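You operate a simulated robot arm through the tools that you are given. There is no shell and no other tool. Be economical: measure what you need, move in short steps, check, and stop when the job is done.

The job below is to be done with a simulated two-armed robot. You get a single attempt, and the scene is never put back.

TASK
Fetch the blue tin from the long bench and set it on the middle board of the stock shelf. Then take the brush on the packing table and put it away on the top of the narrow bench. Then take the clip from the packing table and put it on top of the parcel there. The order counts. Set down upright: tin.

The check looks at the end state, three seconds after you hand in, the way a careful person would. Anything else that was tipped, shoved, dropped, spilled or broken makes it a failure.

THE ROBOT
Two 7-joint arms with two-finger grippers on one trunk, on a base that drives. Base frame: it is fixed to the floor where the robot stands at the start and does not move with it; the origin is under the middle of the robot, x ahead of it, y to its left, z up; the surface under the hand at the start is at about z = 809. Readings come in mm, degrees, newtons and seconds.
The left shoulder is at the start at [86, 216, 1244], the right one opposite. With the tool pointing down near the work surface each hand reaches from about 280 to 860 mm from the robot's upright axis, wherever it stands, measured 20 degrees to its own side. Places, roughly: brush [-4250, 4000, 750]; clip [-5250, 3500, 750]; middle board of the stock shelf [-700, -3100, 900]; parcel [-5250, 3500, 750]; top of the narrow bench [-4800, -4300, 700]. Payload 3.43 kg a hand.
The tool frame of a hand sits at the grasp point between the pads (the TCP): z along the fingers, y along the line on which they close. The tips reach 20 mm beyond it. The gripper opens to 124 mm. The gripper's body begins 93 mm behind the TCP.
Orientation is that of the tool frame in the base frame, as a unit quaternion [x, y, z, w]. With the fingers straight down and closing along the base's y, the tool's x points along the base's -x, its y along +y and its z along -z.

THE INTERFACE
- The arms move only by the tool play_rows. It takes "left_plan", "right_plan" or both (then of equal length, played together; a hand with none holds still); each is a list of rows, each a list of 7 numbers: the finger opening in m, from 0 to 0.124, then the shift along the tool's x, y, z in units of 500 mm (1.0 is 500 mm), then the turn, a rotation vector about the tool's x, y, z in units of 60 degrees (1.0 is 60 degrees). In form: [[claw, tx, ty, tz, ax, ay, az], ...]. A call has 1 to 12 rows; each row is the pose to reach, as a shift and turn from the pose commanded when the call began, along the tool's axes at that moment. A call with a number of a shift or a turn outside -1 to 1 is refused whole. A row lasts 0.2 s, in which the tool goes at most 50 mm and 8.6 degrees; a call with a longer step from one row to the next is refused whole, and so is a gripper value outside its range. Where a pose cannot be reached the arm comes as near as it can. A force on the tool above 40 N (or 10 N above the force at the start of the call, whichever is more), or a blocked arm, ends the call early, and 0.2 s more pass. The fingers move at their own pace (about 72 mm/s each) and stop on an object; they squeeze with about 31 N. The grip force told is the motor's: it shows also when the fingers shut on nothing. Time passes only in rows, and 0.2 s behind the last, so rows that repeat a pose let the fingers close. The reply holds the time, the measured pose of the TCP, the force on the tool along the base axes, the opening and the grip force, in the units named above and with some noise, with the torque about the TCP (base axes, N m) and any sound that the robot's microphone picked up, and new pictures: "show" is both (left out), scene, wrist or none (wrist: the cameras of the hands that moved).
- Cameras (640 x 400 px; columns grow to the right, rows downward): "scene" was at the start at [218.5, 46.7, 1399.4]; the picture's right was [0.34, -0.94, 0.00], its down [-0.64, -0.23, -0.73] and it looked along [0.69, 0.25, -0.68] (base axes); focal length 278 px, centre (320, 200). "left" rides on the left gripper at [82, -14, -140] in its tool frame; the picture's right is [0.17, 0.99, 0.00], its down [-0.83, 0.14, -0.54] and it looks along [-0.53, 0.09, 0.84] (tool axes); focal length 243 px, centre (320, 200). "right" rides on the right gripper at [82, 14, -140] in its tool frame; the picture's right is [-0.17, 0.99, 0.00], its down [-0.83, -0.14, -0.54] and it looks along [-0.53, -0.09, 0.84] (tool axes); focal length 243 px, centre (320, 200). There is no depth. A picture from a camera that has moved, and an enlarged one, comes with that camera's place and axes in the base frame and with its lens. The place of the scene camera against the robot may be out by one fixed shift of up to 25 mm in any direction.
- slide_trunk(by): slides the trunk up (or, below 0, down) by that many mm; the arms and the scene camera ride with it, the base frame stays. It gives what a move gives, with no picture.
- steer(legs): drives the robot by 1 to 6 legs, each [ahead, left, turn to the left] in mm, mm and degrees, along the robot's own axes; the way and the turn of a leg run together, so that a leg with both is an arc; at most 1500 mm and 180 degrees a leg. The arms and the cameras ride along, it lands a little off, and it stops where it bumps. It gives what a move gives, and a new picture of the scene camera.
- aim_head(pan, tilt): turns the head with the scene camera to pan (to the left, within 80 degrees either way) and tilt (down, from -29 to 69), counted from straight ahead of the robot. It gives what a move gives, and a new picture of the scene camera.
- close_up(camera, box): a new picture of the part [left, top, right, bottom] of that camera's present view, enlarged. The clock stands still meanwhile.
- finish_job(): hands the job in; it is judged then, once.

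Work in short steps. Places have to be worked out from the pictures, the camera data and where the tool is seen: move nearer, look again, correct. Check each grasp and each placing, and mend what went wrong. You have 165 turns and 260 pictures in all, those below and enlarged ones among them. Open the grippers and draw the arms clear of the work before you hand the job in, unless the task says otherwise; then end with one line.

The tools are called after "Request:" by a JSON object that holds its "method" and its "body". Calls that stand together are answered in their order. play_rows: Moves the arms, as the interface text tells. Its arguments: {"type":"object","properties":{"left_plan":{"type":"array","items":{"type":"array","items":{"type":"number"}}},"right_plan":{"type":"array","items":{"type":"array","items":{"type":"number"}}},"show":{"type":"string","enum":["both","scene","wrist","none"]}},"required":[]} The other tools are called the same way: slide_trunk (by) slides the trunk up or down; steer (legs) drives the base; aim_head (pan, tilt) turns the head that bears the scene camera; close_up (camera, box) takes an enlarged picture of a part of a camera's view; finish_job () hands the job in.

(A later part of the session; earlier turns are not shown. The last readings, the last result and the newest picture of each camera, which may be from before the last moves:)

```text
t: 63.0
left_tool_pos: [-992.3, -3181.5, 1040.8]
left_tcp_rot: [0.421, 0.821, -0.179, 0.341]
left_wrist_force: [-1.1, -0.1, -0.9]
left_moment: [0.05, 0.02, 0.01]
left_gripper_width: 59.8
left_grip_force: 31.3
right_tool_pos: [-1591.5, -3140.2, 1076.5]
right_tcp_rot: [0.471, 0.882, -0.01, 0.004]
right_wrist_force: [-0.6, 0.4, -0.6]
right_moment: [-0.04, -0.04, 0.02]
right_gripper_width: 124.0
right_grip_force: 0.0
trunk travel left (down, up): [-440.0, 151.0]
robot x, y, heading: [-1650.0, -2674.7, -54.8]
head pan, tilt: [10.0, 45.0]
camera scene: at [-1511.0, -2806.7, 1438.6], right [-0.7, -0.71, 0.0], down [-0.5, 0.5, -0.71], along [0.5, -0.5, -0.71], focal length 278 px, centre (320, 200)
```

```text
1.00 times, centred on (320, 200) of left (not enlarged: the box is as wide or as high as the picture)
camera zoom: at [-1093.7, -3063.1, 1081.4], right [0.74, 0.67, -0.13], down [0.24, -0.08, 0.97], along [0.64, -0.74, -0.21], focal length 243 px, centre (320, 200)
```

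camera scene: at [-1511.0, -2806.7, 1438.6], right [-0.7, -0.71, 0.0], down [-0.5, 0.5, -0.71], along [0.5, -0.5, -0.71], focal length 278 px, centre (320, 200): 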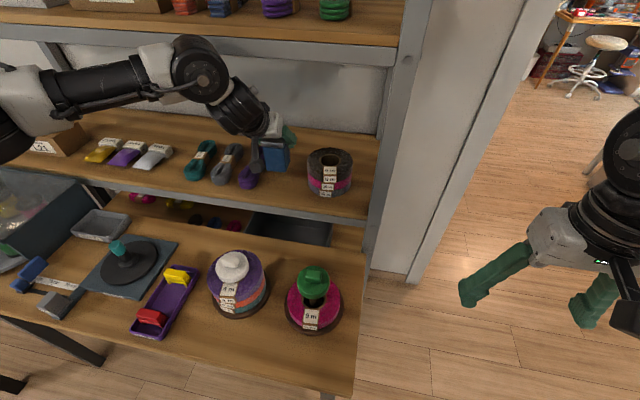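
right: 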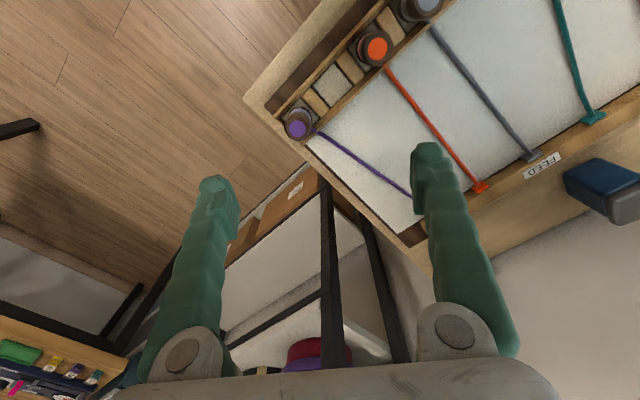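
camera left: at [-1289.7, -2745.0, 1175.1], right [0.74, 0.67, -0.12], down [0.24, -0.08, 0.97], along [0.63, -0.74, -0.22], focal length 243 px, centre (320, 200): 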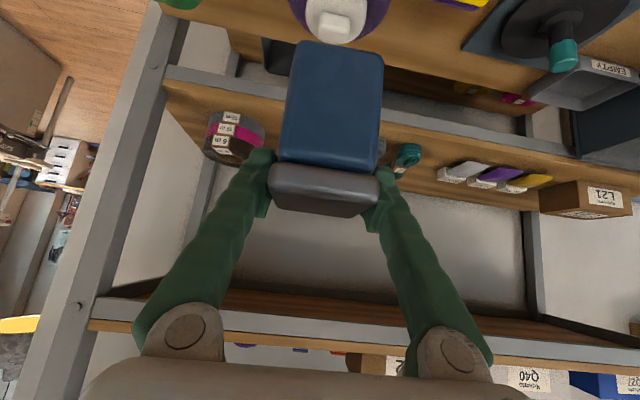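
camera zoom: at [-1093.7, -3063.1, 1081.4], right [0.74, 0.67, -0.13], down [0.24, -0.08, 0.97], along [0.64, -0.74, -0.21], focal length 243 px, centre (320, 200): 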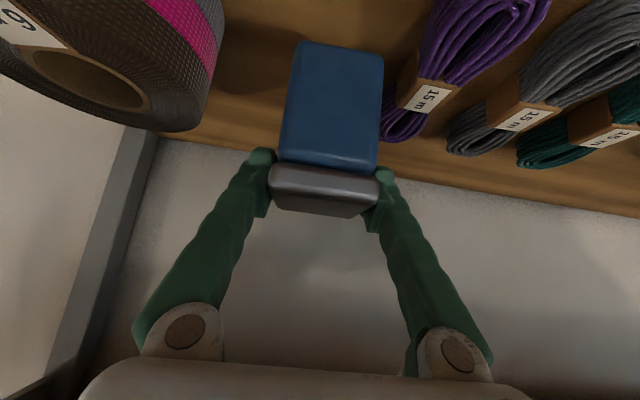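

Good; I nudge 30 mm further in and 15 mm right for more even clearance.

Request:
{"method": "steer", "body": {"legs": [[30, -15, 0]]}}

Request:
{"method": "slide_trunk", "body": {"by": -45}}

Request:
{"method": "close_up", "body": {"camera": "left", "box": [0, 0, 640, 400]}}

Request:
{"method": "close_up", "body": {"camera": "scene", "box": [160, 60, 400, 240]}}

```text
t: 64.0
left_tool_pos: [-988.2, -3210.5, 1040.3]
left_tcp_rot: [0.423, 0.82, -0.18, 0.34]
left_wrist_force: [0.2, -0.5, -0.4]
left_moment: [-0.02, -0.03, -0.02]
left_gripper_width: 59.7
left_grip_force: 30.4
right_tool_pos: [-1585.3, -3171.5, 1076.2]
right_tcp_rot: [0.469, 0.883, -0.009, 0.003]
right_wrist_force: [-0.9, -0.7, -0.4]
right_moment: [0.05, -0.02, -0.02]
right_gripper_width: 123.9
right_grip_force: 0.0
trunk travel left (down, up): [-440.0, 151.0]
robot x, y, heading: [-1638.0, -2700.8, -54.2]
head pan, tilt: [10.0, 45.0]
stopped in leg 1: the robot was blocked; the commanded pose is now the measured one
camera scene: at [-1506.1, -2836.9, 1438.7], right [-0.7, -0.72, 0.0], down [-0.51, 0.49, -0.71], along [0.51, -0.5, -0.71], focal length 278 px, centre (320, 200)
```

scene: 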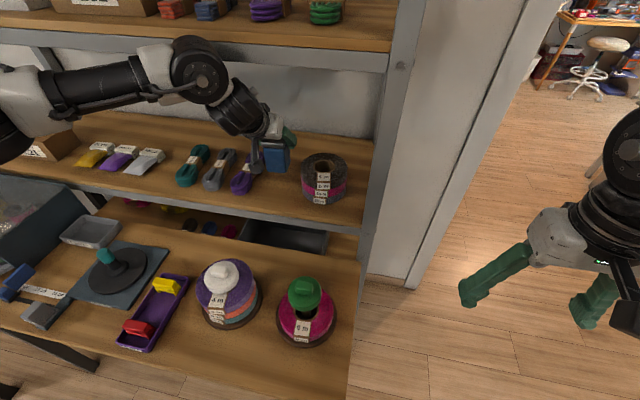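

```text
t: 64.9
left_tool_pos: [-990.6, -3211.5, 998.5]
left_tcp_rot: [0.422, 0.82, -0.181, 0.342]
left_wrist_force: [-2.3, 0.0, 24.1]
left_moment: [-0.32, -0.28, 0.03]
left_gripper_width: 57.0
left_grip_force: 31.6
right_tool_pos: [-1586.5, -3171.5, 1032.0]
right_tcp_rot: [0.47, 0.883, -0.01, 0.005]
right_wrist_force: [0.4, -1.7, 0.5]
right_moment: [-0.02, 0.02, 0.04]
right_gripper_width: 124.1
right_grip_force: 0.0
trunk travel left (down, up): [-395.0, 196.0]
robot x, y, heading: [-1638.0, -2703.2, -54.6]
head pan, tilt: [10.0, 45.0]
```

```text
1.00 times, centred on (320, 200) of left (not enlarged: the box is as wide or as high as the picture)
camera zoom: at [-1090.4, -3091.4, 1038.4], right [0.74, 0.66, -0.13], down [0.23, -0.07, 0.97], along [0.63, -0.74, -0.21], focal length 243 px, centre (320, 200)
```

zoom: 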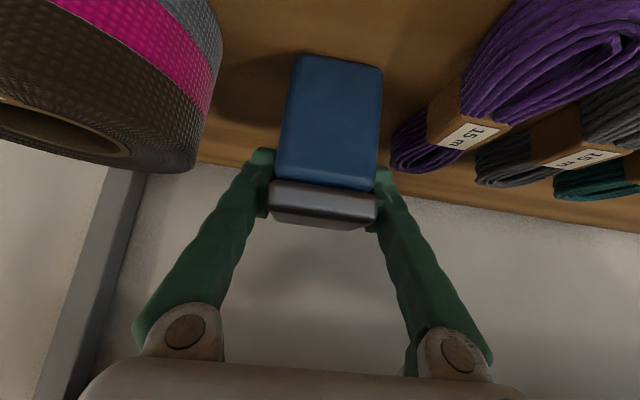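

```text
2.22 times, centred on (280, 150) of scene
camera zoom: at [-1500.2, -2847.6, 1392.3], right [-0.7, -0.71, 0.0], down [-0.5, 0.49, -0.71], along [0.51, -0.5, -0.71], focal length 619 px, centre (409, 311)
```

zoom: 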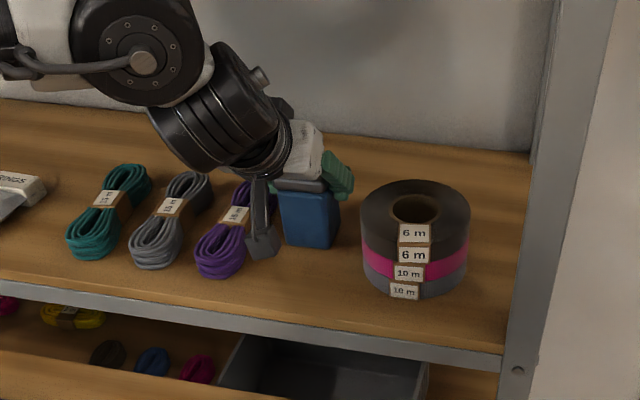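

Contact at z≈998 (24 N up), tin stands on the board between the roll and the reel. Open the fingers moderately to release.

Request:
{"method": "play_rows", "body": {"left_plan": [[0.065, 0, 0, 0, 0, 0, 0], [0.08, 0, 0, 0, 0, 0, 0], [0.09, 0, 0, 0, 0, 0, 0], [0.09, 0, 0, 0, 0, 0, 0]], "show": "both"}}

```text
t: 65.9
left_tool_pos: [-987.8, -3210.6, 992.7]
left_tcp_rot: [0.423, 0.821, -0.179, 0.34]
left_wrist_force: [1.1, 0.1, 0.4]
left_moment: [-0.03, -0.02, -0.02]
left_gripper_width: 89.9
left_grip_force: 0.0
right_tool_pos: [-1584.8, -3173.4, 1030.9]
right_tcp_rot: [0.469, 0.883, -0.009, 0.002]
right_wrist_force: [-0.4, 1.1, 0.0]
right_moment: [0.01, 0.01, 0.0]
right_gripper_width: 123.7
right_grip_force: 0.0
trunk travel left (down, up): [-395.0, 196.0]
robot x, y, heading: [-1637.7, -2704.4, -54.4]
head pan, tilt: [10.0, 45.0]
camera scene: at [-1497.7, -2849.1, 1391.8], right [-0.7, -0.71, 0.0], down [-0.51, 0.49, -0.71], along [0.51, -0.49, -0.71], focal length 278 px, centre (320, 200)
camera left: at [-1088.3, -3091.2, 1034.8], right [0.74, 0.67, -0.12], down [0.24, -0.08, 0.97], along [0.63, -0.74, -0.22], focal length 243 px, centre (320, 200)
```

scene: 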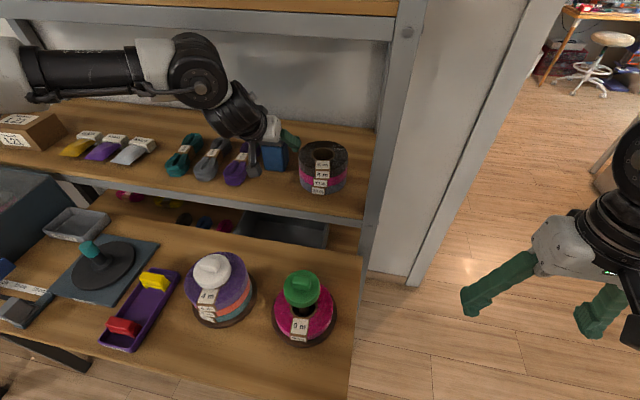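
left: 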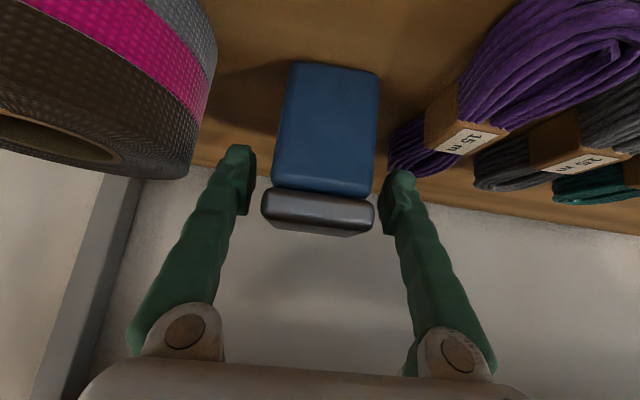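

Released, standing upright. Drive straight back to clear the shelf, then check.

Request:
{"method": "steer", "body": {"legs": [[-120, 0, 0], [-500, 0, 0]]}}

Request:
{"method": "close_up", "body": {"camera": "left", "box": [100, 0, 540, 275]}}

Request:
{"method": "aim_head", "body": {"pan": 5, "tilt": 25}}

```text
t: 70.4
left_tool_pos: [-1351.9, -2707.9, 993.3]
left_tcp_rot: [0.426, 0.819, -0.181, 0.339]
left_wrist_force: [-0.5, 0.2, 0.0]
left_moment: [-0.02, -0.03, 0.01]
left_gripper_width: 90.1
left_grip_force: 0.0
right_tool_pos: [-1949.7, -2667.4, 1031.4]
right_tcp_rot: [0.472, 0.882, -0.01, 0.002]
right_wrist_force: [-0.1, -0.1, -0.2]
right_moment: [0.01, 0.01, -0.01]
right_gripper_width: 123.8
right_grip_force: 0.0
trunk travel left (down, up): [-395.0, 196.0]
robot x, y, heading: [-2003.1, -2197.3, -55.2]
head pan, tilt: [10.0, 45.0]
camera scene: at [-1859.6, -2343.6, 1391.7], right [-0.7, -0.71, 0.0], down [-0.5, 0.5, -0.71], along [0.5, -0.5, -0.71], focal length 278 px, centre (320, 200)
```

scene: 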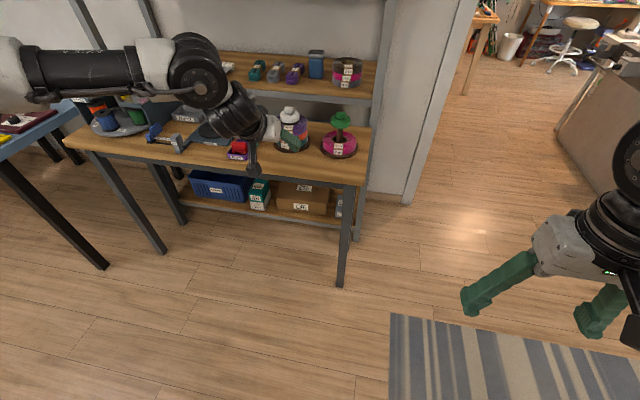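

```text
1.45 times, centred on (320, 138) of left
camera zoom: at [-1451.5, -2587.8, 1034.6], right [0.74, 0.66, -0.12], down [0.24, -0.08, 0.97], along [0.63, -0.75, -0.22], focal length 353 px, centre (320, 291)
```

zoom: 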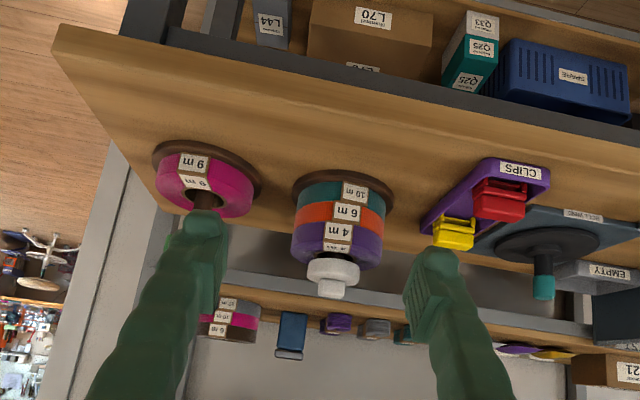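

```text
t: 71.2
left_tool_pos: [-1351.0, -2707.5, 993.4]
left_tcp_rot: [0.425, 0.82, -0.18, 0.338]
left_wrist_force: [0.3, -0.4, 0.5]
left_moment: [0.0, 0.03, -0.02]
left_gripper_width: 90.3
left_grip_force: 0.0
right_tool_pos: [-1948.3, -2667.2, 1031.5]
right_tcp_rot: [0.472, 0.882, -0.009, 0.002]
right_wrist_force: [0.2, 1.1, 0.4]
right_moment: [0.02, 0.0, 0.0]
right_gripper_width: 124.0
right_grip_force: 0.0
trunk travel left (down, up): [-395.0, 196.0]
robot x, y, heading: [-2002.8, -2195.7, -54.6]
head pan, tilt: [5.0, 25.0]
camera scene: at [-1858.0, -2356.3, 1422.2], right [-0.76, -0.65, 0.0], down [-0.27, 0.32, -0.91], along [0.59, -0.69, -0.42], focal length 278 px, centre (320, 200)
```

scene: 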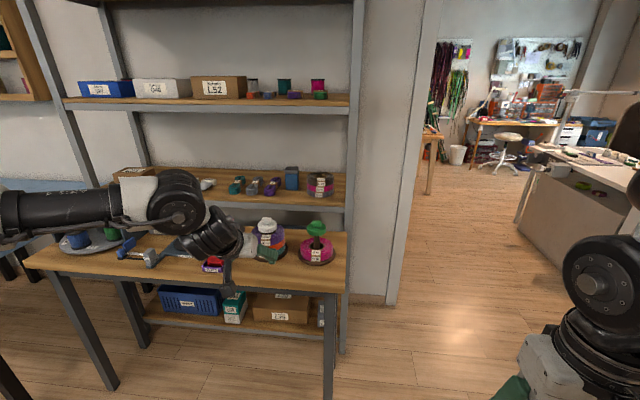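

The tin stands upright on the middle board, neighbours untouched. Next the brush: turn left to face the packing table (bearing ~110°) and look.

Request:
{"method": "steer", "body": {"legs": [[0, 0, 165]]}}

Request:
{"method": "aim_head", "body": {"pan": 0, "tilt": 12}}

```text
t: 80.9
left_tool_pos: [-2473.0, -1511.5, 993.0]
left_tcp_rot: [0.747, -0.543, -0.308, -0.229]
left_wrist_force: [-0.7, 0.2, -0.4]
left_moment: [-0.01, 0.01, 0.02]
left_gripper_width: 90.1
left_grip_force: 0.1
right_tool_pos: [-1914.4, -1728.8, 1031.4]
right_tcp_rot: [0.801, -0.599, -0.001, -0.01]
right_wrist_force: [0.2, -0.5, -0.1]
right_moment: [0.01, -0.01, 0.03]
right_gripper_width: 123.9
right_grip_force: 0.0
trunk travel left (down, up): [-395.0, 196.0]
robot x, y, heading: [-2002.5, -2196.8, 108.3]
head pan, tilt: [5.0, 25.0]
camera scene: at [-2073.1, -1964.2, 1422.3], right [0.92, 0.39, 0.0], down [0.17, -0.39, -0.91], along [-0.36, 0.83, -0.42], focal length 278 px, centre (320, 200)
```

scene: 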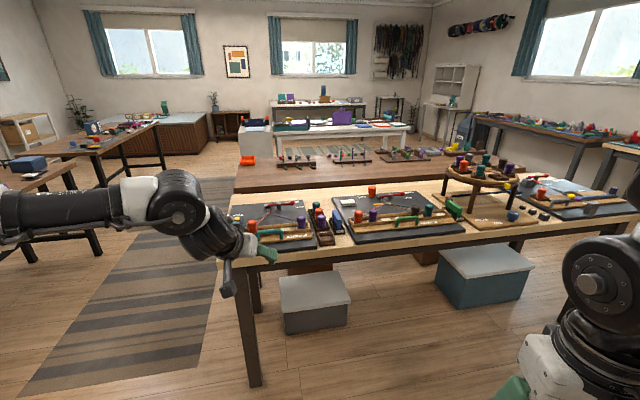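

```text
t: 81.7
left_tool_pos: [-2473.7, -1512.9, 992.9]
left_tcp_rot: [0.746, -0.544, -0.308, -0.23]
left_wrist_force: [0.2, -0.1, -0.4]
left_moment: [0.0, 0.0, 0.01]
left_gripper_width: 90.0
left_grip_force: 0.1
right_tool_pos: [-1915.1, -1729.2, 1031.0]
right_tcp_rot: [0.801, -0.598, -0.001, -0.01]
right_wrist_force: [-0.1, -0.1, -0.4]
right_moment: [0.03, 0.02, 0.03]
right_gripper_width: 123.8
right_grip_force: 0.1
trunk travel left (down, up): [-395.0, 196.0]
robot x, y, heading: [-2003.6, -2197.5, 108.3]
head pan, tilt: [0.0, 12.0]
camera scene: at [-2065.9, -1960.3, 1443.4], right [0.95, 0.31, 0.0], down [0.06, -0.2, -0.98], along [-0.3, 0.93, -0.21], focal length 278 px, centre (320, 200)
```

scene: 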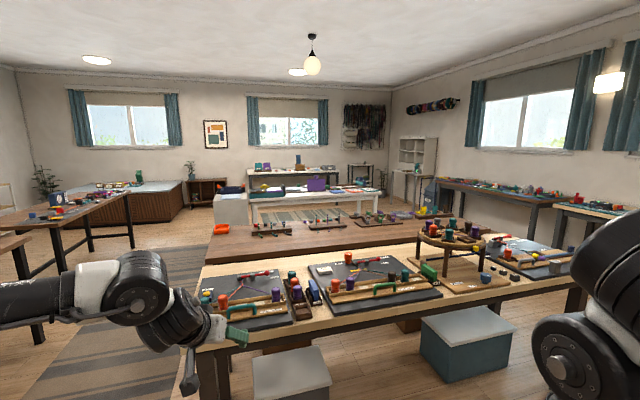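

The packing table should appear around (260–310, 172); zoom in there.

Request:
{"method": "close_up", "body": {"camera": "scene", "box": [190, 130, 430, 240]}}

```text
2.67 times, centred on (310, 185) of scene
camera zoom: at [-2065.9, -1960.3, 1443.4], right [0.95, 0.31, 0.0], down [0.06, -0.2, -0.98], along [-0.3, 0.93, -0.21], focal length 743 px, centre (347, 240)
```

zoom: 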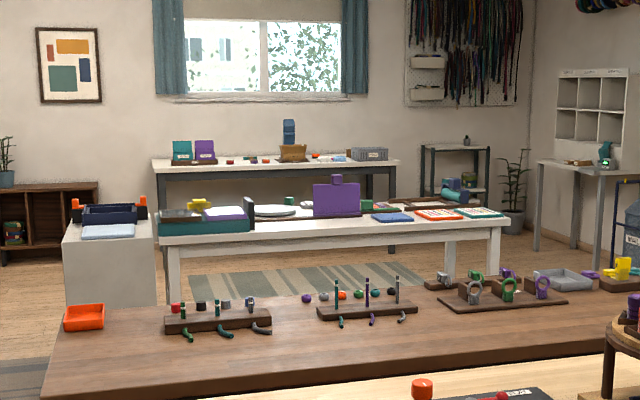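

Packing table is the one under the far window. In room axes (my heading is aligned), the aisle is to my left. Look left before sidestepping.

Request:
{"method": "aim_head", "body": {"pan": 60, "tilt": 25}}

```text
t: 83.0
left_tool_pos: [-2473.6, -1512.2, 993.8]
left_tcp_rot: [0.746, -0.544, -0.308, -0.23]
left_wrist_force: [-0.4, 0.6, 0.3]
left_moment: [-0.03, 0.02, -0.05]
left_gripper_width: 90.1
left_grip_force: 0.1
right_tool_pos: [-1916.0, -1729.3, 1031.8]
right_tcp_rot: [0.801, -0.598, -0.001, -0.01]
right_wrist_force: [-0.7, -0.3, 0.8]
right_moment: [-0.02, -0.03, -0.02]
right_gripper_width: 124.2
right_grip_force: 0.0
trunk travel left (down, up): [-395.0, 196.0]
robot x, y, heading: [-1999.8, -2194.5, 108.0]
head pan, tilt: [60.0, 25.0]
camera scene: at [-2127.1, -2029.8, 1422.3], right [0.21, 0.98, 0.0], down [0.41, -0.09, -0.91], along [-0.89, 0.19, -0.42], focal length 278 px, centre (320, 200)
```

scene: 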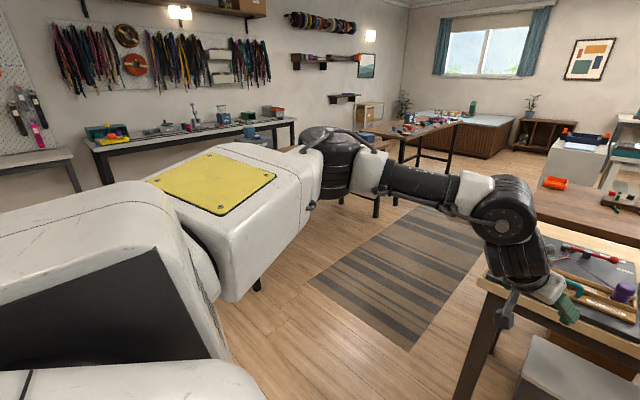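

Aisle centre is about 1030 mm to my left. Raise the trunk for hand clearance, sidestep left 1030, then drive ahead 900 and look.

Request:
{"method": "slide_trunk", "body": {"by": 150}}

Request:
{"method": "steer", "body": {"legs": [[0, 1030, 0], [900, 0, 0]]}}

Request:
{"method": "aim_head", "body": {"pan": 10, "tilt": 20}}

```text
t: 84.7
left_tool_pos: [-2473.6, -1513.6, 1275.7]
left_tcp_rot: [0.718, -0.523, -0.37, -0.272]
left_wrist_force: [-0.2, 0.4, -0.9]
left_moment: [0.03, -0.01, -0.03]
left_gripper_width: 89.7
left_grip_force: 0.1
right_tool_pos: [-1914.2, -1731.2, 1256.0]
right_tcp_rot: [0.796, -0.596, -0.078, -0.063]
right_wrist_force: [-0.1, 0.5, 0.4]
right_moment: [0.0, 0.01, 0.01]
right_gripper_width: 124.1
right_grip_force: 0.1
trunk travel left (down, up): [-545.0, 46.0]
robot x, y, heading: [-2005.2, -2196.8, 108.1]
head pan, tilt: [60.0, 25.0]
```

```text
t: 104.1
left_tool_pos: [-3734.2, -976.0, 1277.7]
left_tcp_rot: [0.718, -0.522, -0.37, -0.273]
left_wrist_force: [0.3, -1.2, 0.5]
left_moment: [-0.02, -0.02, -0.03]
left_gripper_width: 89.9
left_grip_force: 0.1
right_tool_pos: [-3174.0, -1193.3, 1257.9]
right_tcp_rot: [0.796, -0.597, -0.078, -0.063]
right_wrist_force: [0.9, 0.2, -0.8]
right_moment: [-0.03, 0.0, 0.03]
right_gripper_width: 124.1
right_grip_force: 0.1
trunk travel left (down, up): [-545.0, 46.0]
robot x, y, heading: [-3262.9, -1658.8, 108.2]
head pan, tilt: [60.0, 25.0]
camera scene: at [-3363.8, -1561.4, 1591.7], right [0.2, 0.98, 0.0], down [0.41, -0.09, -0.91], along [-0.89, 0.19, -0.42], focal length 278 px, centre (320, 200)
```

scene: 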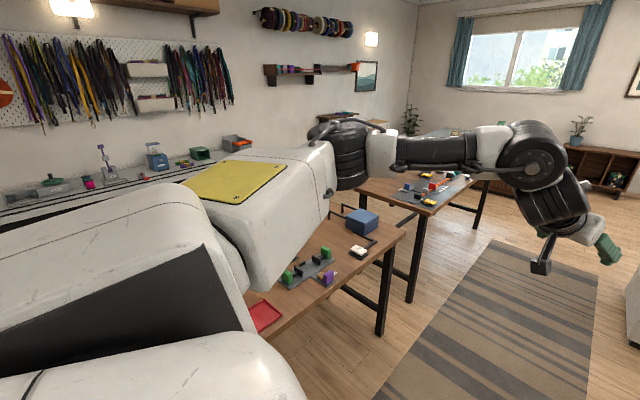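

```text
t: 105.3
left_tool_pos: [-3734.3, -975.6, 1277.8]
left_tcp_rot: [0.719, -0.522, -0.37, -0.273]
left_wrist_force: [0.5, -0.5, 0.3]
left_moment: [0.02, -0.03, -0.02]
left_gripper_width: 89.9
left_grip_force: 0.1
right_tool_pos: [-3175.3, -1193.5, 1257.4]
right_tcp_rot: [0.796, -0.597, -0.078, -0.063]
right_wrist_force: [0.7, -0.2, 0.3]
right_moment: [0.01, 0.04, 0.02]
right_gripper_width: 123.8
right_grip_force: 0.1
trunk travel left (down, up): [-545.0, 46.0]
robot x, y, heading: [-3263.7, -1656.3, 108.1]
head pan, tilt: [10.0, 20.0]
camera scene: at [-3317.9, -1497.7, 1599.7], right [0.88, 0.47, 0.0], down [0.16, -0.3, -0.94], along [-0.44, 0.83, -0.34], focal length 278 px, centre (320, 200)
```

scene: 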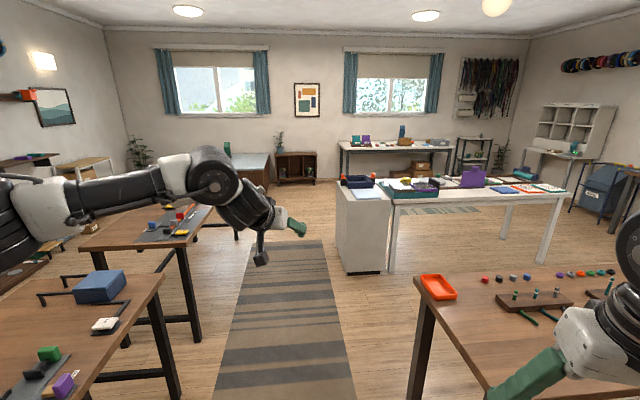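

Corridor is clear: cabinet left corner at room (−3770, 1900), left tables' edge ≈ −4600. Drive through it.

Request:
{"method": "steer", "body": {"legs": [[781, 268, 0], [781, 268, 0], [800, 75, 0], [800, 75, 0]]}}

```text
t: 124.8
left_tool_pos: [-5348.8, 1820.3, 1277.4]
left_tcp_rot: [0.716, -0.525, -0.369, -0.275]
left_wrist_force: [-0.5, 0.1, 1.3]
left_moment: [0.0, 0.0, -0.02]
left_gripper_width: 89.9
left_grip_force: 0.1
right_tool_pos: [-4791.4, 1596.0, 1257.6]
right_tcp_rot: [0.793, -0.601, -0.078, -0.064]
right_wrist_force: [0.5, -0.6, -0.4]
right_moment: [0.01, 0.04, 0.0]
right_gripper_width: 123.7
right_grip_force: 0.1
trunk travel left (down, up): [-545.0, 46.0]
robot x, y, heading: [-4883.0, 1134.0, 107.9]
head pan, tilt: [10.0, 20.0]
camera scene: at [-4937.2, 1292.5, 1599.8], right [0.89, 0.46, 0.0], down [0.16, -0.3, -0.94], along [-0.44, 0.83, -0.34], focal length 278 px, centre (320, 200)
```

scene: 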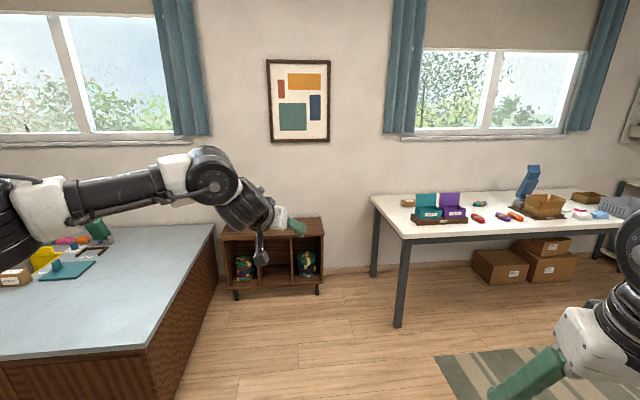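

Packing table ahead-right. Zoom to identify brush, clip and parcel.

Request:
{"method": "close_up", "body": {"camera": "scene", "box": [360, 140, 640, 260]}}

```text
2.29 times, centred on (500, 200) of scene
camera zoom: at [-4937.2, 1292.5, 1599.8], right [0.89, 0.46, 0.0], down [0.16, -0.3, -0.94], along [-0.44, 0.83, -0.34], focal length 637 px, centre (-91, 200)
```

zoom: 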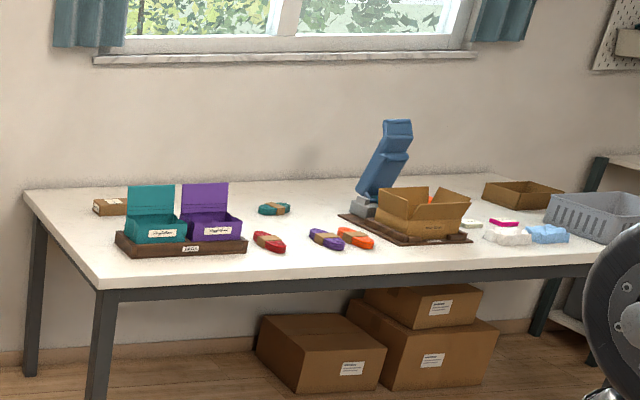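

Table front-left corner ≈ (−5194, 2964), rotated ~34° in base frame. Parcel appears at its left back. I go to a stand-off in front of its middle and face it squarely.

Request:
{"method": "steer", "body": {"legs": [[700, 0, 0], [517, -1005, 0], [0, 0, 16]]}}

Request:
{"method": "aim_head", "body": {"pan": 0, "tilt": 35}}

```text
t: 144.0
left_tool_pos: [-4928.2, 3130.0, 1276.9]
left_tcp_rot: [0.782, -0.42, -0.404, -0.221]
left_wrist_force: [-0.3, 0.6, -0.1]
left_moment: [0.01, 0.0, -0.01]
left_gripper_width: 90.0
left_grip_force: 0.1
right_tool_pos: [-4331.6, 3068.7, 1257.4]
right_tcp_rot: [0.869, -0.484, -0.085, -0.053]
right_wrist_force: [-0.3, -0.2, 0.1]
right_moment: [-0.02, 0.02, -0.02]
right_gripper_width: 124.2
right_grip_force: 0.1
trunk travel left (down, up): [-545.0, 46.0]
robot x, y, heading: [-4290.9, 2601.5, 123.7]
head pan, tilt: [10.0, 20.0]
camera scene: at [-4381.9, 2736.4, 1599.7], right [0.72, 0.69, 0.0], down [0.24, -0.25, -0.94], along [-0.65, 0.68, -0.34], focal length 278 px, centre (320, 200)
```

scene: 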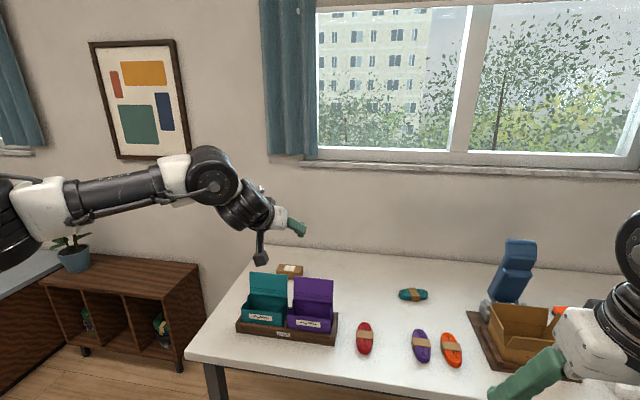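

```text
t: 144.8
left_tool_pos: [-4927.5, 3128.0, 1276.4]
left_tcp_rot: [0.782, -0.421, -0.404, -0.221]
left_wrist_force: [-1.0, 0.0, 0.5]
left_moment: [0.01, 0.0, 0.0]
left_gripper_width: 90.0
left_grip_force: 0.0
right_tool_pos: [-4333.0, 3069.2, 1259.2]
right_tcp_rot: [0.87, -0.484, -0.085, -0.052]
right_wrist_force: [-0.1, 0.1, 0.0]
right_moment: [0.04, 0.01, 0.0]
right_gripper_width: 123.9
right_grip_force: 0.1
trunk travel left (down, up): [-545.0, 46.0]
robot x, y, heading: [-4293.6, 2601.3, 123.6]
head pan, tilt: [0.0, 35.0]
camera scene: at [-4367.0, 2742.0, 1575.9], right [0.83, 0.56, 0.0], down [0.32, -0.48, -0.82], along [-0.46, 0.68, -0.57], focal length 278 px, centre (320, 200)
```

scene: 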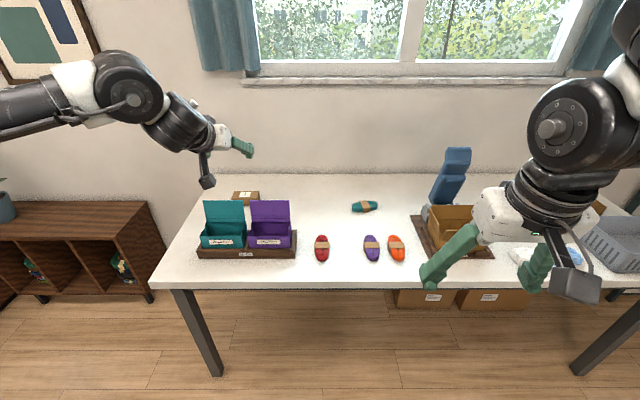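

Square on at ~800 mm from the edge. Zoom into both parts of the tabletop.

Request:
{"method": "close_up", "body": {"camera": "scene", "box": [300, 130, 640, 300]}}

Request:
{"method": "close_up", "body": {"camera": "right", "box": [0, 0, 640, 400]}}

Request:
{"method": "close_up", "body": {"camera": "scene", "box": [160, 170, 340, 290]}}

```text
1.88 times, centred on (470, 215) of scene
camera zoom: at [-4367.0, 2742.0, 1575.9], right [0.83, 0.56, 0.0], down [0.32, -0.48, -0.82], along [-0.46, 0.68, -0.57], focal length 524 px, centre (38, 172)
```

zoom: 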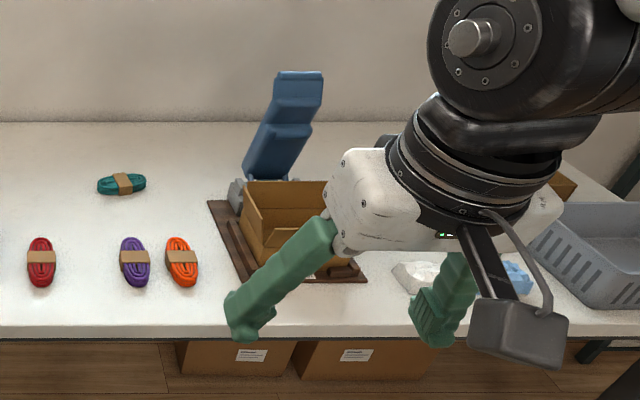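

```text
1.00 times, centred on (320, 200) of right (not enlarged: the box is as wide or as high as the picture)
camera zoom: at [-4287.1, 2969.4, 1378.7], right [-0.92, -0.38, 0.02], down [-0.26, 0.67, 0.7], along [-0.28, 0.64, -0.72], focal length 243 px, centre (320, 200)
```

zoom: 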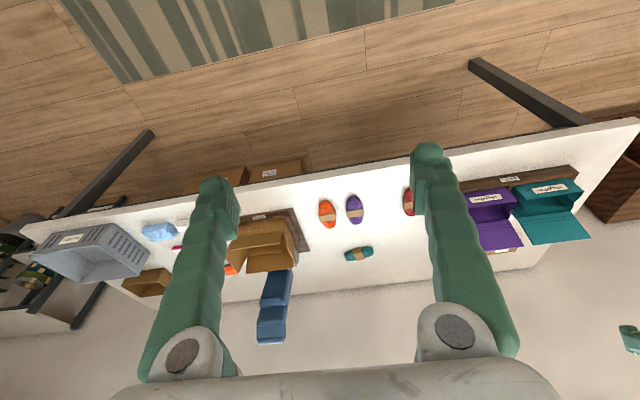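

```text
3.33 times, centred on (250, 230) of scene
camera zoom: at [-4367.0, 2742.0, 1575.9], right [0.83, 0.56, 0.0], down [0.32, -0.48, -0.82], along [-0.46, 0.68, -0.57], focal length 928 px, centre (553, 100)
```

zoom: 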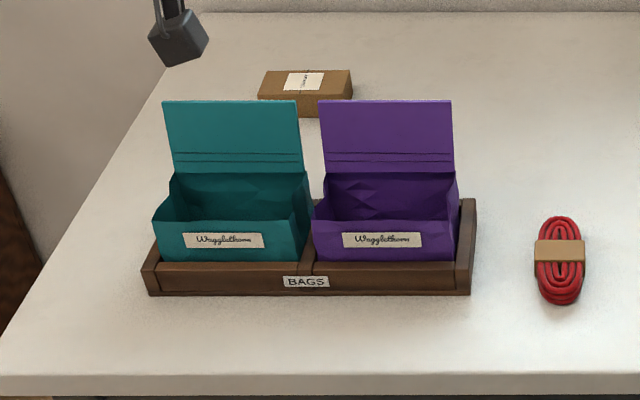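

Parcel is behind the bag boxes; clip and brush not visible yet. Sidestep 450 mm right to view the rest of the table.

Request:
{"method": "steer", "body": {"legs": [[0, -450, 0]]}}

Request:
{"method": "close_up", "body": {"camera": "right", "box": [60, 140, 460, 390]}}

```text
t: 151.3
left_tool_pos: [-4560.0, 3375.8, 1276.8]
left_tcp_rot: [0.784, -0.416, -0.405, -0.219]
left_wrist_force: [0.7, -0.1, 0.8]
left_moment: [0.01, 0.01, -0.04]
left_gripper_width: 90.2
left_grip_force: 0.1
right_tool_pos: [-3962.1, 3320.5, 1257.8]
right_tcp_rot: [0.872, -0.479, -0.086, -0.051]
right_wrist_force: [0.8, 0.2, 0.1]
right_moment: [0.0, -0.01, 0.02]
right_gripper_width: 123.7
right_grip_force: 0.1
trunk travel left (down, up): [-545.0, 46.0]
robot x, y, heading: [-3918.4, 2851.9, 124.4]
head pan, tilt: [0.0, 35.0]
camera scene: at [-3994.3, 2993.6, 1575.8], right [0.83, 0.56, 0.0], down [0.32, -0.47, -0.82], along [-0.46, 0.68, -0.57], focal length 278 px, centre (320, 200)
```

scene: 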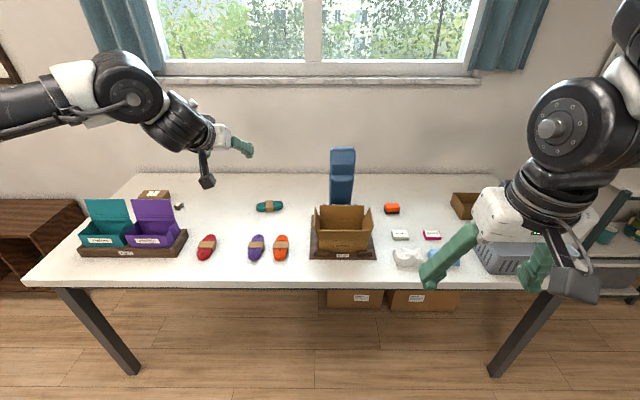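

```text
1.60 times, centred on (260, 265) of right
camera zoom: at [-3917.0, 3221.8, 1378.7], right [-0.92, -0.39, 0.02], down [-0.27, 0.67, 0.7], along [-0.29, 0.63, -0.72], focal length 388 px, centre (416, 96)
```

zoom: 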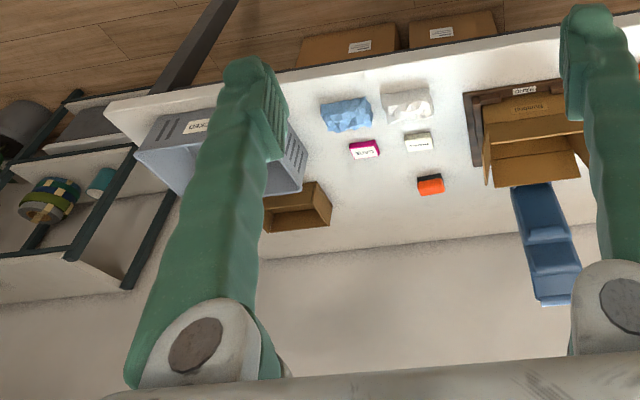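

Candidates: an orange/black block at (392, 208) (brush?) and a small dark item by the parcel at (178, 206) (clip?). Zoom on both.

Request:
{"method": "close_up", "body": {"camera": "scene", "box": [370, 180, 470, 270]}}

Request:
{"method": "close_up", "body": {"camera": "scene", "box": [120, 170, 220, 230]}}

Request:
{"method": "close_up", "body": {"camera": "right", "box": [250, 180, 350, 280]}}

```text
4.44 times, centred on (420, 225) of scene
camera zoom: at [-3994.3, 2993.6, 1575.8], right [0.83, 0.56, 0.0], down [0.32, -0.47, -0.82], along [-0.46, 0.68, -0.57], focal length 1238 px, centre (-124, 89)
```

zoom: 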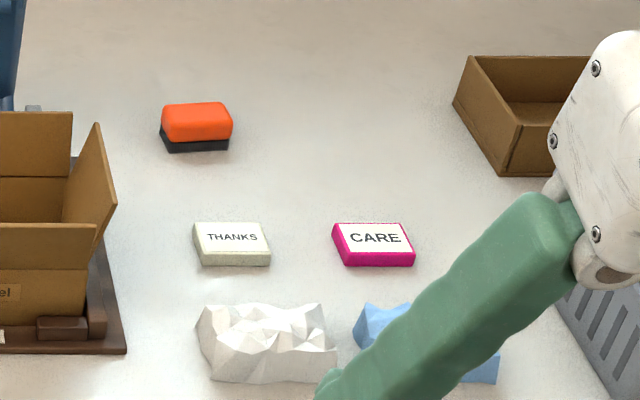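

```text
6.40 times, centred on (170, 200) of scene
camera zoom: at [-3994.3, 2993.6, 1575.8], right [0.83, 0.56, 0.0], down [0.32, -0.47, -0.82], along [-0.46, 0.68, -0.57], focal length 1783 px, centre (1280, 200)
```

zoom: 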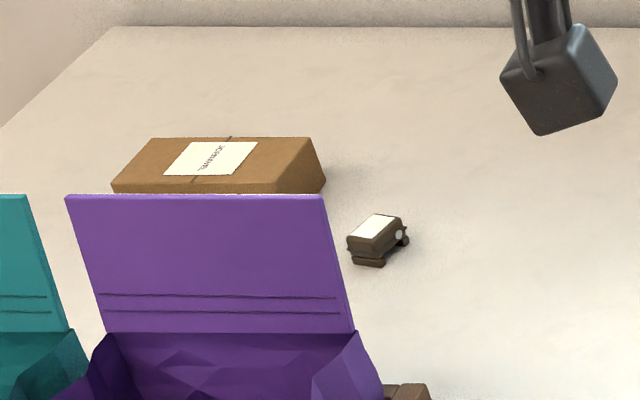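

```text
4.00 times, centred on (300, 230) of right
camera zoom: at [-3917.0, 3221.8, 1378.7], right [-0.92, -0.39, 0.02], down [-0.27, 0.67, 0.7], along [-0.29, 0.63, -0.72], focal length 970 px, centre (400, 80)
```

zoom: 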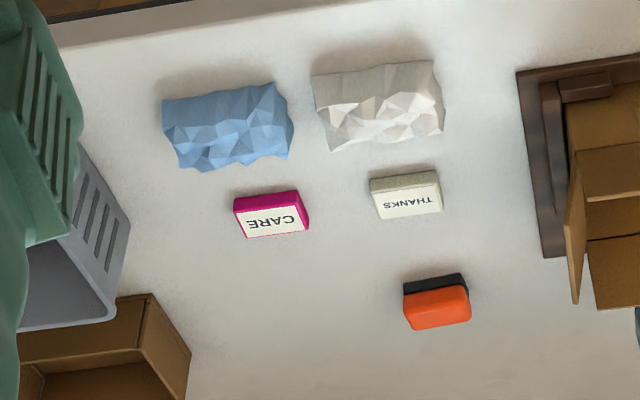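

Brush = orange block with black base at ≈ (−4325, 4077, 760), ~75×50 mm. Clip is the small dark one beside the parcel. I drive nearer (right hand high), stopping ~365 mm from the table edge.

Request:
{"method": "steer", "body": {"legs": [[0, -106, 0], [440, 0, 0]]}}

Request:
{"method": "slide_trunk", "body": {"by": -120}}

Request:
{"method": "aim_head", "body": {"pan": -15, "tilt": 45}}

```text
t: 156.2
left_tool_pos: [-4721.5, 3797.9, 1278.3]
left_tcp_rot: [0.784, -0.416, -0.405, -0.219]
left_wrist_force: [0.3, -0.6, 0.9]
left_moment: [-0.01, 0.02, 0.0]
left_gripper_width: 89.7
left_grip_force: 0.1
right_tool_pos: [-4124.1, 3743.7, 1257.6]
right_tcp_rot: [0.872, -0.478, -0.087, -0.053]
right_wrist_force: [0.0, -0.3, 0.5]
right_moment: [-0.01, 0.0, 0.02]
right_gripper_width: 124.0
right_grip_force: 0.0
trunk travel left (down, up): [-545.0, 46.0]
robot x, y, heading: [-4083.2, 3272.6, 124.4]
head pan, tilt: [0.0, 35.0]
camera scene: at [-4154.8, 3416.9, 1576.0], right [0.82, 0.57, 0.0], down [0.32, -0.47, -0.82], along [-0.46, 0.68, -0.57], focal length 278 px, centre (320, 200)
```

scene: 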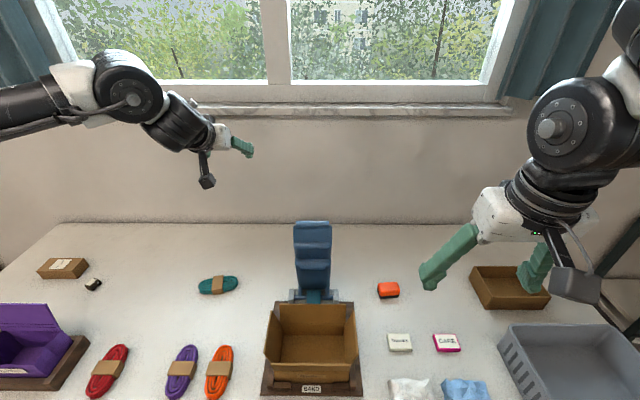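

```text
t: 157.7
left_tool_pos: [-4721.4, 3798.1, 1158.6]
left_tcp_rot: [0.784, -0.415, -0.406, -0.219]
left_wrist_force: [-0.8, -0.2, 0.3]
left_moment: [-0.01, -0.03, 0.02]
left_gripper_width: 90.2
left_grip_force: 0.0
right_tool_pos: [-4123.5, 3746.5, 1138.4]
right_tcp_rot: [0.873, -0.478, -0.086, -0.052]
right_wrist_force: [0.6, -0.2, 0.0]
right_moment: [-0.05, 0.0, 0.0]
right_gripper_width: 124.1
right_grip_force: 0.1
trunk travel left (down, up): [-425.0, 166.0]
robot x, y, heading: [-4080.7, 3275.1, 124.4]
head pan, tilt: [0.0, 35.0]
```

```text
t: 158.4
left_tool_pos: [-4722.1, 3798.7, 1156.6]
left_tcp_rot: [0.785, -0.415, -0.405, -0.218]
left_wrist_force: [0.3, -0.8, 0.0]
left_moment: [0.01, 0.01, 0.0]
left_gripper_width: 90.2
left_grip_force: 0.0
right_tool_pos: [-4125.2, 3744.7, 1137.2]
right_tcp_rot: [0.872, -0.479, -0.086, -0.052]
right_wrist_force: [0.7, -0.5, -0.7]
right_moment: [0.02, 0.02, 0.01]
right_gripper_width: 124.2
right_grip_force: 0.0
trunk travel left (down, up): [-425.0, 166.0]
robot x, y, heading: [-4076.6, 3275.3, 124.4]
head pan, tilt: [-15.0, 45.0]
camera scene: at [-4169.8, 3475.8, 1422.5], right [0.94, 0.33, 0.0], down [0.24, -0.67, -0.71], along [-0.24, 0.67, -0.71], focal length 278 px, centre (320, 200)
```

scene: 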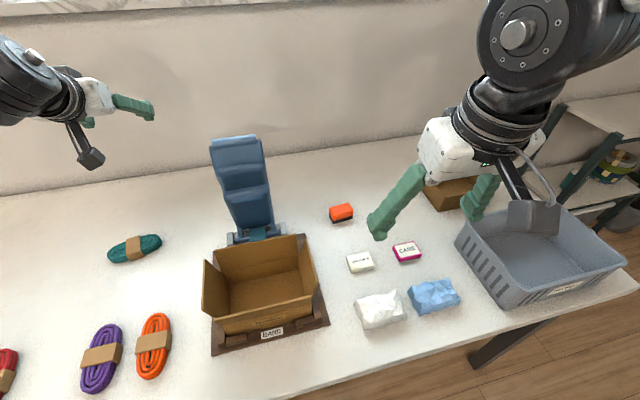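

Brush refined at (−4312, 4066). Lower the trunk 80 more and bring the right hand, fingers straight down, to 890 above it.

Request:
{"method": "slide_trunk", "body": {"by": -80}}

Request:
{"method": "play_rows", "body": {"right_plan": [[0.124, -0.06, -0.002, 0.043, 0, 0.0175, -0.003], [0.124, -0.12, -0.005, 0.086, 0, 0.035, -0.006], [0.124, -0.18, -0.007, 0.13, 0, 0.052, -0.009], [0.124, -0.24, -0.009, 0.173, 0, 0.07, -0.012], [0.124, -0.3, -0.012, 0.216, 0, 0.087, -0.015], [0.124, -0.36, -0.014, 0.259, 0, 0.105, -0.018], [0.124, -0.42, -0.017, 0.302, 0, 0.122, -0.021], [0.124, -0.48, -0.019, 0.345, 0, 0.14, -0.024], [0.124, -0.54, -0.021, 0.389, 0, 0.157, -0.027], [0.124, -0.6, -0.024, 0.432, 0, 0.175, -0.03], [0.124, -0.66, -0.026, 0.475, 0, 0.192, -0.033], [0.124, -0.66, -0.026, 0.475, 0, 0.192, -0.033]], "show": "both"}}

```text
t: 159.6
left_tool_pos: [-4721.3, 3797.8, 1078.5]
left_tcp_rot: [0.784, -0.416, -0.405, -0.22]
left_wrist_force: [-0.1, 0.1, 0.0]
left_moment: [0.02, 0.02, 0.0]
left_gripper_width: 89.8
left_grip_force: 0.0
right_tool_pos: [-4123.7, 3744.7, 1056.2]
right_tcp_rot: [0.873, -0.478, -0.087, -0.052]
right_wrist_force: [0.9, -0.5, 0.0]
right_moment: [-0.04, 0.01, -0.01]
right_gripper_width: 123.7
right_grip_force: 0.1
trunk travel left (down, up): [-345.0, 246.0]
robot x, y, heading: [-4076.9, 3277.9, 124.5]
head pan, tilt: [-15.0, 45.0]
```

```text
t: 161.2
left_tool_pos: [-4720.4, 3798.3, 1076.0]
left_tcp_rot: [0.785, -0.415, -0.405, -0.218]
left_wrist_force: [0.2, 0.5, -0.1]
left_moment: [-0.02, 0.0, 0.0]
left_gripper_width: 90.0
left_grip_force: 0.0
right_tool_pos: [-4267.2, 3838.0, 952.7]
right_tcp_rot: [0.871, -0.488, -0.05, -0.02]
right_wrist_force: [1.7, -0.9, 4.0]
right_moment: [-0.17, 0.27, 0.09]
right_gripper_width: 123.9
right_grip_force: 0.0
right hand out of reach, approached as far as the arm can: row 2, 3, 4, 5, 6, 7
trunk travel left (down, up): [-345.0, 246.0]
robot x, y, heading: [-4082.4, 3275.2, 124.5]
head pan, tilt: [-15.0, 45.0]
stopped in row 7 (right hand): the force on the tool passed its limit at 129 N (the readings are from after the stop); the commanded pose is now the measured one
camera scene: at [-4179.6, 3491.7, 1342.7], right [0.94, 0.33, 0.0], down [0.23, -0.67, -0.71], along [-0.24, 0.67, -0.71], focal length 278 px, centre (320, 200)
camera right: at [-4226.4, 3750.0, 1083.1], right [-0.93, -0.38, 0.03], down [-0.28, 0.73, 0.62], along [-0.26, 0.57, -0.78], focal length 243 px, centre (320, 200)
```

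scene: 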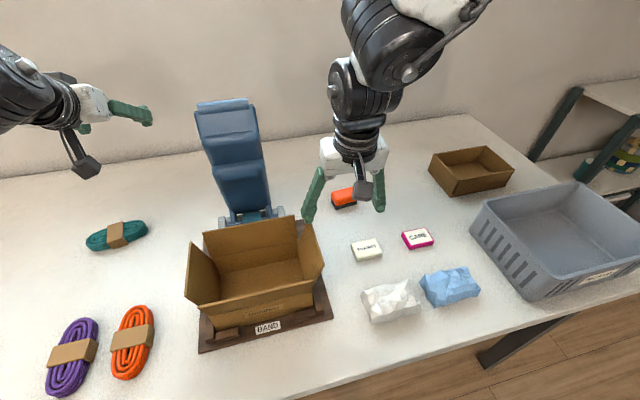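
right: 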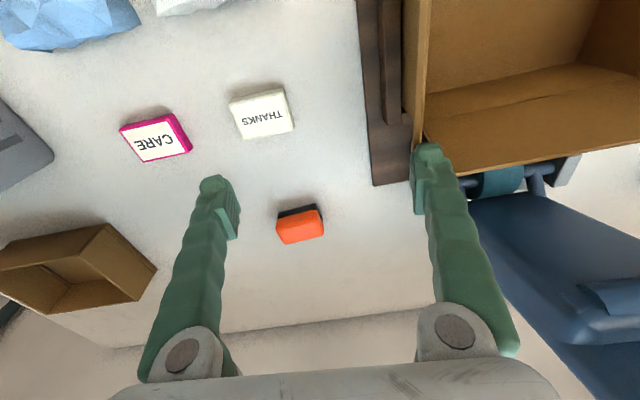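

The tool hit something (likely the carton's flap) on a clipped path. I check the carton closely before moving on.

Request:
{"method": "close_up", "body": {"camera": "scene", "box": [160, 80, 400, 370]}}

Request:
{"method": "close_up", "body": {"camera": "right", "box": [340, 80, 540, 220]}}

```text
1.38 times, centred on (280, 225) of scene
camera zoom: at [-4179.6, 3491.7, 1342.7], right [0.94, 0.33, 0.0], down [0.23, -0.67, -0.71], along [-0.24, 0.67, -0.71], focal length 384 px, centre (375, 166)
```

zoom: 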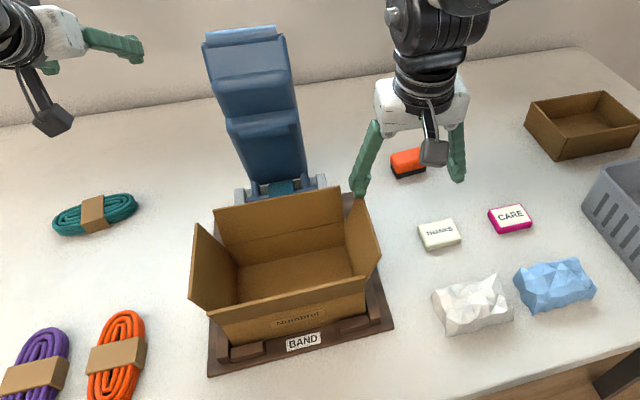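

```text
2.86 times, centred on (440, 150) of right
camera zoom: at [-4226.4, 3750.0, 1083.1], right [-0.93, -0.38, 0.03], down [-0.28, 0.73, 0.62], along [-0.26, 0.57, -0.78], focal length 693 px, centre (-23, 343)
```

zoom: 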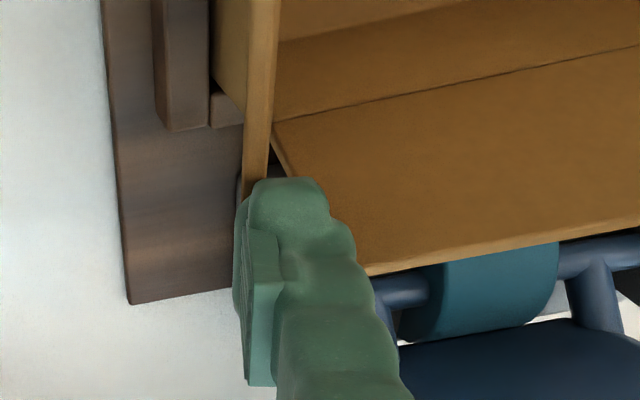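

The carton still sits in its tray stops. I lift the hand straight up, shift right, then go forward above the brush.

Request:
{"method": "play_rows", "body": {"right_plan": [[0.124, -0.0086, 0.001, -0.079, 0, 0, 0], [0.124, -0.017, 0.002, -0.159, 0, 0, 0], [0.124, -0.024, 0.003, -0.218, 0, 0, 0], [0.124, -0.029, -0.087, -0.219, 0, 0.02, -0.01], [0.124, -0.033, -0.176, -0.22, 0, 0.04, -0.02], [0.124, -0.118, -0.172, -0.211, 0, 0.06, -0.03], [0.124, -0.203, -0.168, -0.201, 0, 0.08, -0.04], [0.124, -0.289, -0.163, -0.192, 0, 0.103, -0.048], [0.124, -0.374, -0.159, -0.183, 0, 0.103, -0.048], [0.124, -0.459, -0.155, -0.174, 0, 0.103, -0.048], [0.124, -0.459, -0.155, -0.174, 0, 0.103, -0.048]], "show": "both"}}

```text
t: 163.6
left_tool_pos: [-4724.1, 3795.4, 1074.9]
left_tcp_rot: [0.786, -0.414, -0.405, -0.217]
left_wrist_force: [0.1, 0.1, -0.1]
left_moment: [0.0, 0.01, -0.04]
left_gripper_width: 90.0
left_grip_force: 0.1
right_tool_pos: [-4357.8, 3827.7, 997.9]
right_tcp_rot: [0.884, -0.467, -0.003, 0.004]
right_wrist_force: [-0.3, -0.6, 0.1]
right_moment: [-0.01, 0.01, -0.01]
right_gripper_width: 124.1
right_grip_force: 0.1
right hand out of reach, approached as far as the arm can: row 1, 2, 3, 4, 5, 6, 7, 8, 9, 10, 11
trunk travel left (down, up): [-345.0, 246.0]
robot x, y, heading: [-4080.9, 3276.5, 124.3]
head pan, tilt: [-15.0, 45.0]
camera scene: at [-4182.3, 3491.2, 1342.6], right [0.94, 0.33, 0.0], down [0.24, -0.67, -0.71], along [-0.23, 0.67, -0.71], focal length 278 px, centre (320, 200)
camera right: at [-4321.5, 3752.1, 1138.2], right [-0.91, -0.42, 0.01], down [-0.35, 0.77, 0.54], along [-0.23, 0.49, -0.84], focal length 243 px, centre (320, 200)
```

scene: 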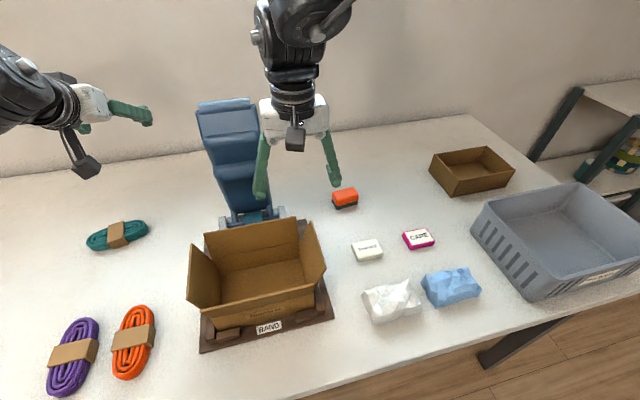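
right: 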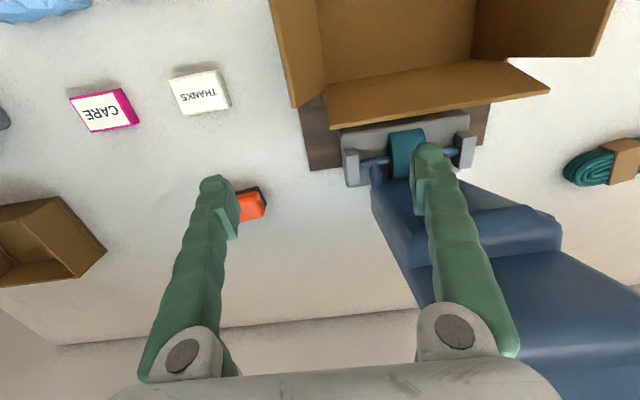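

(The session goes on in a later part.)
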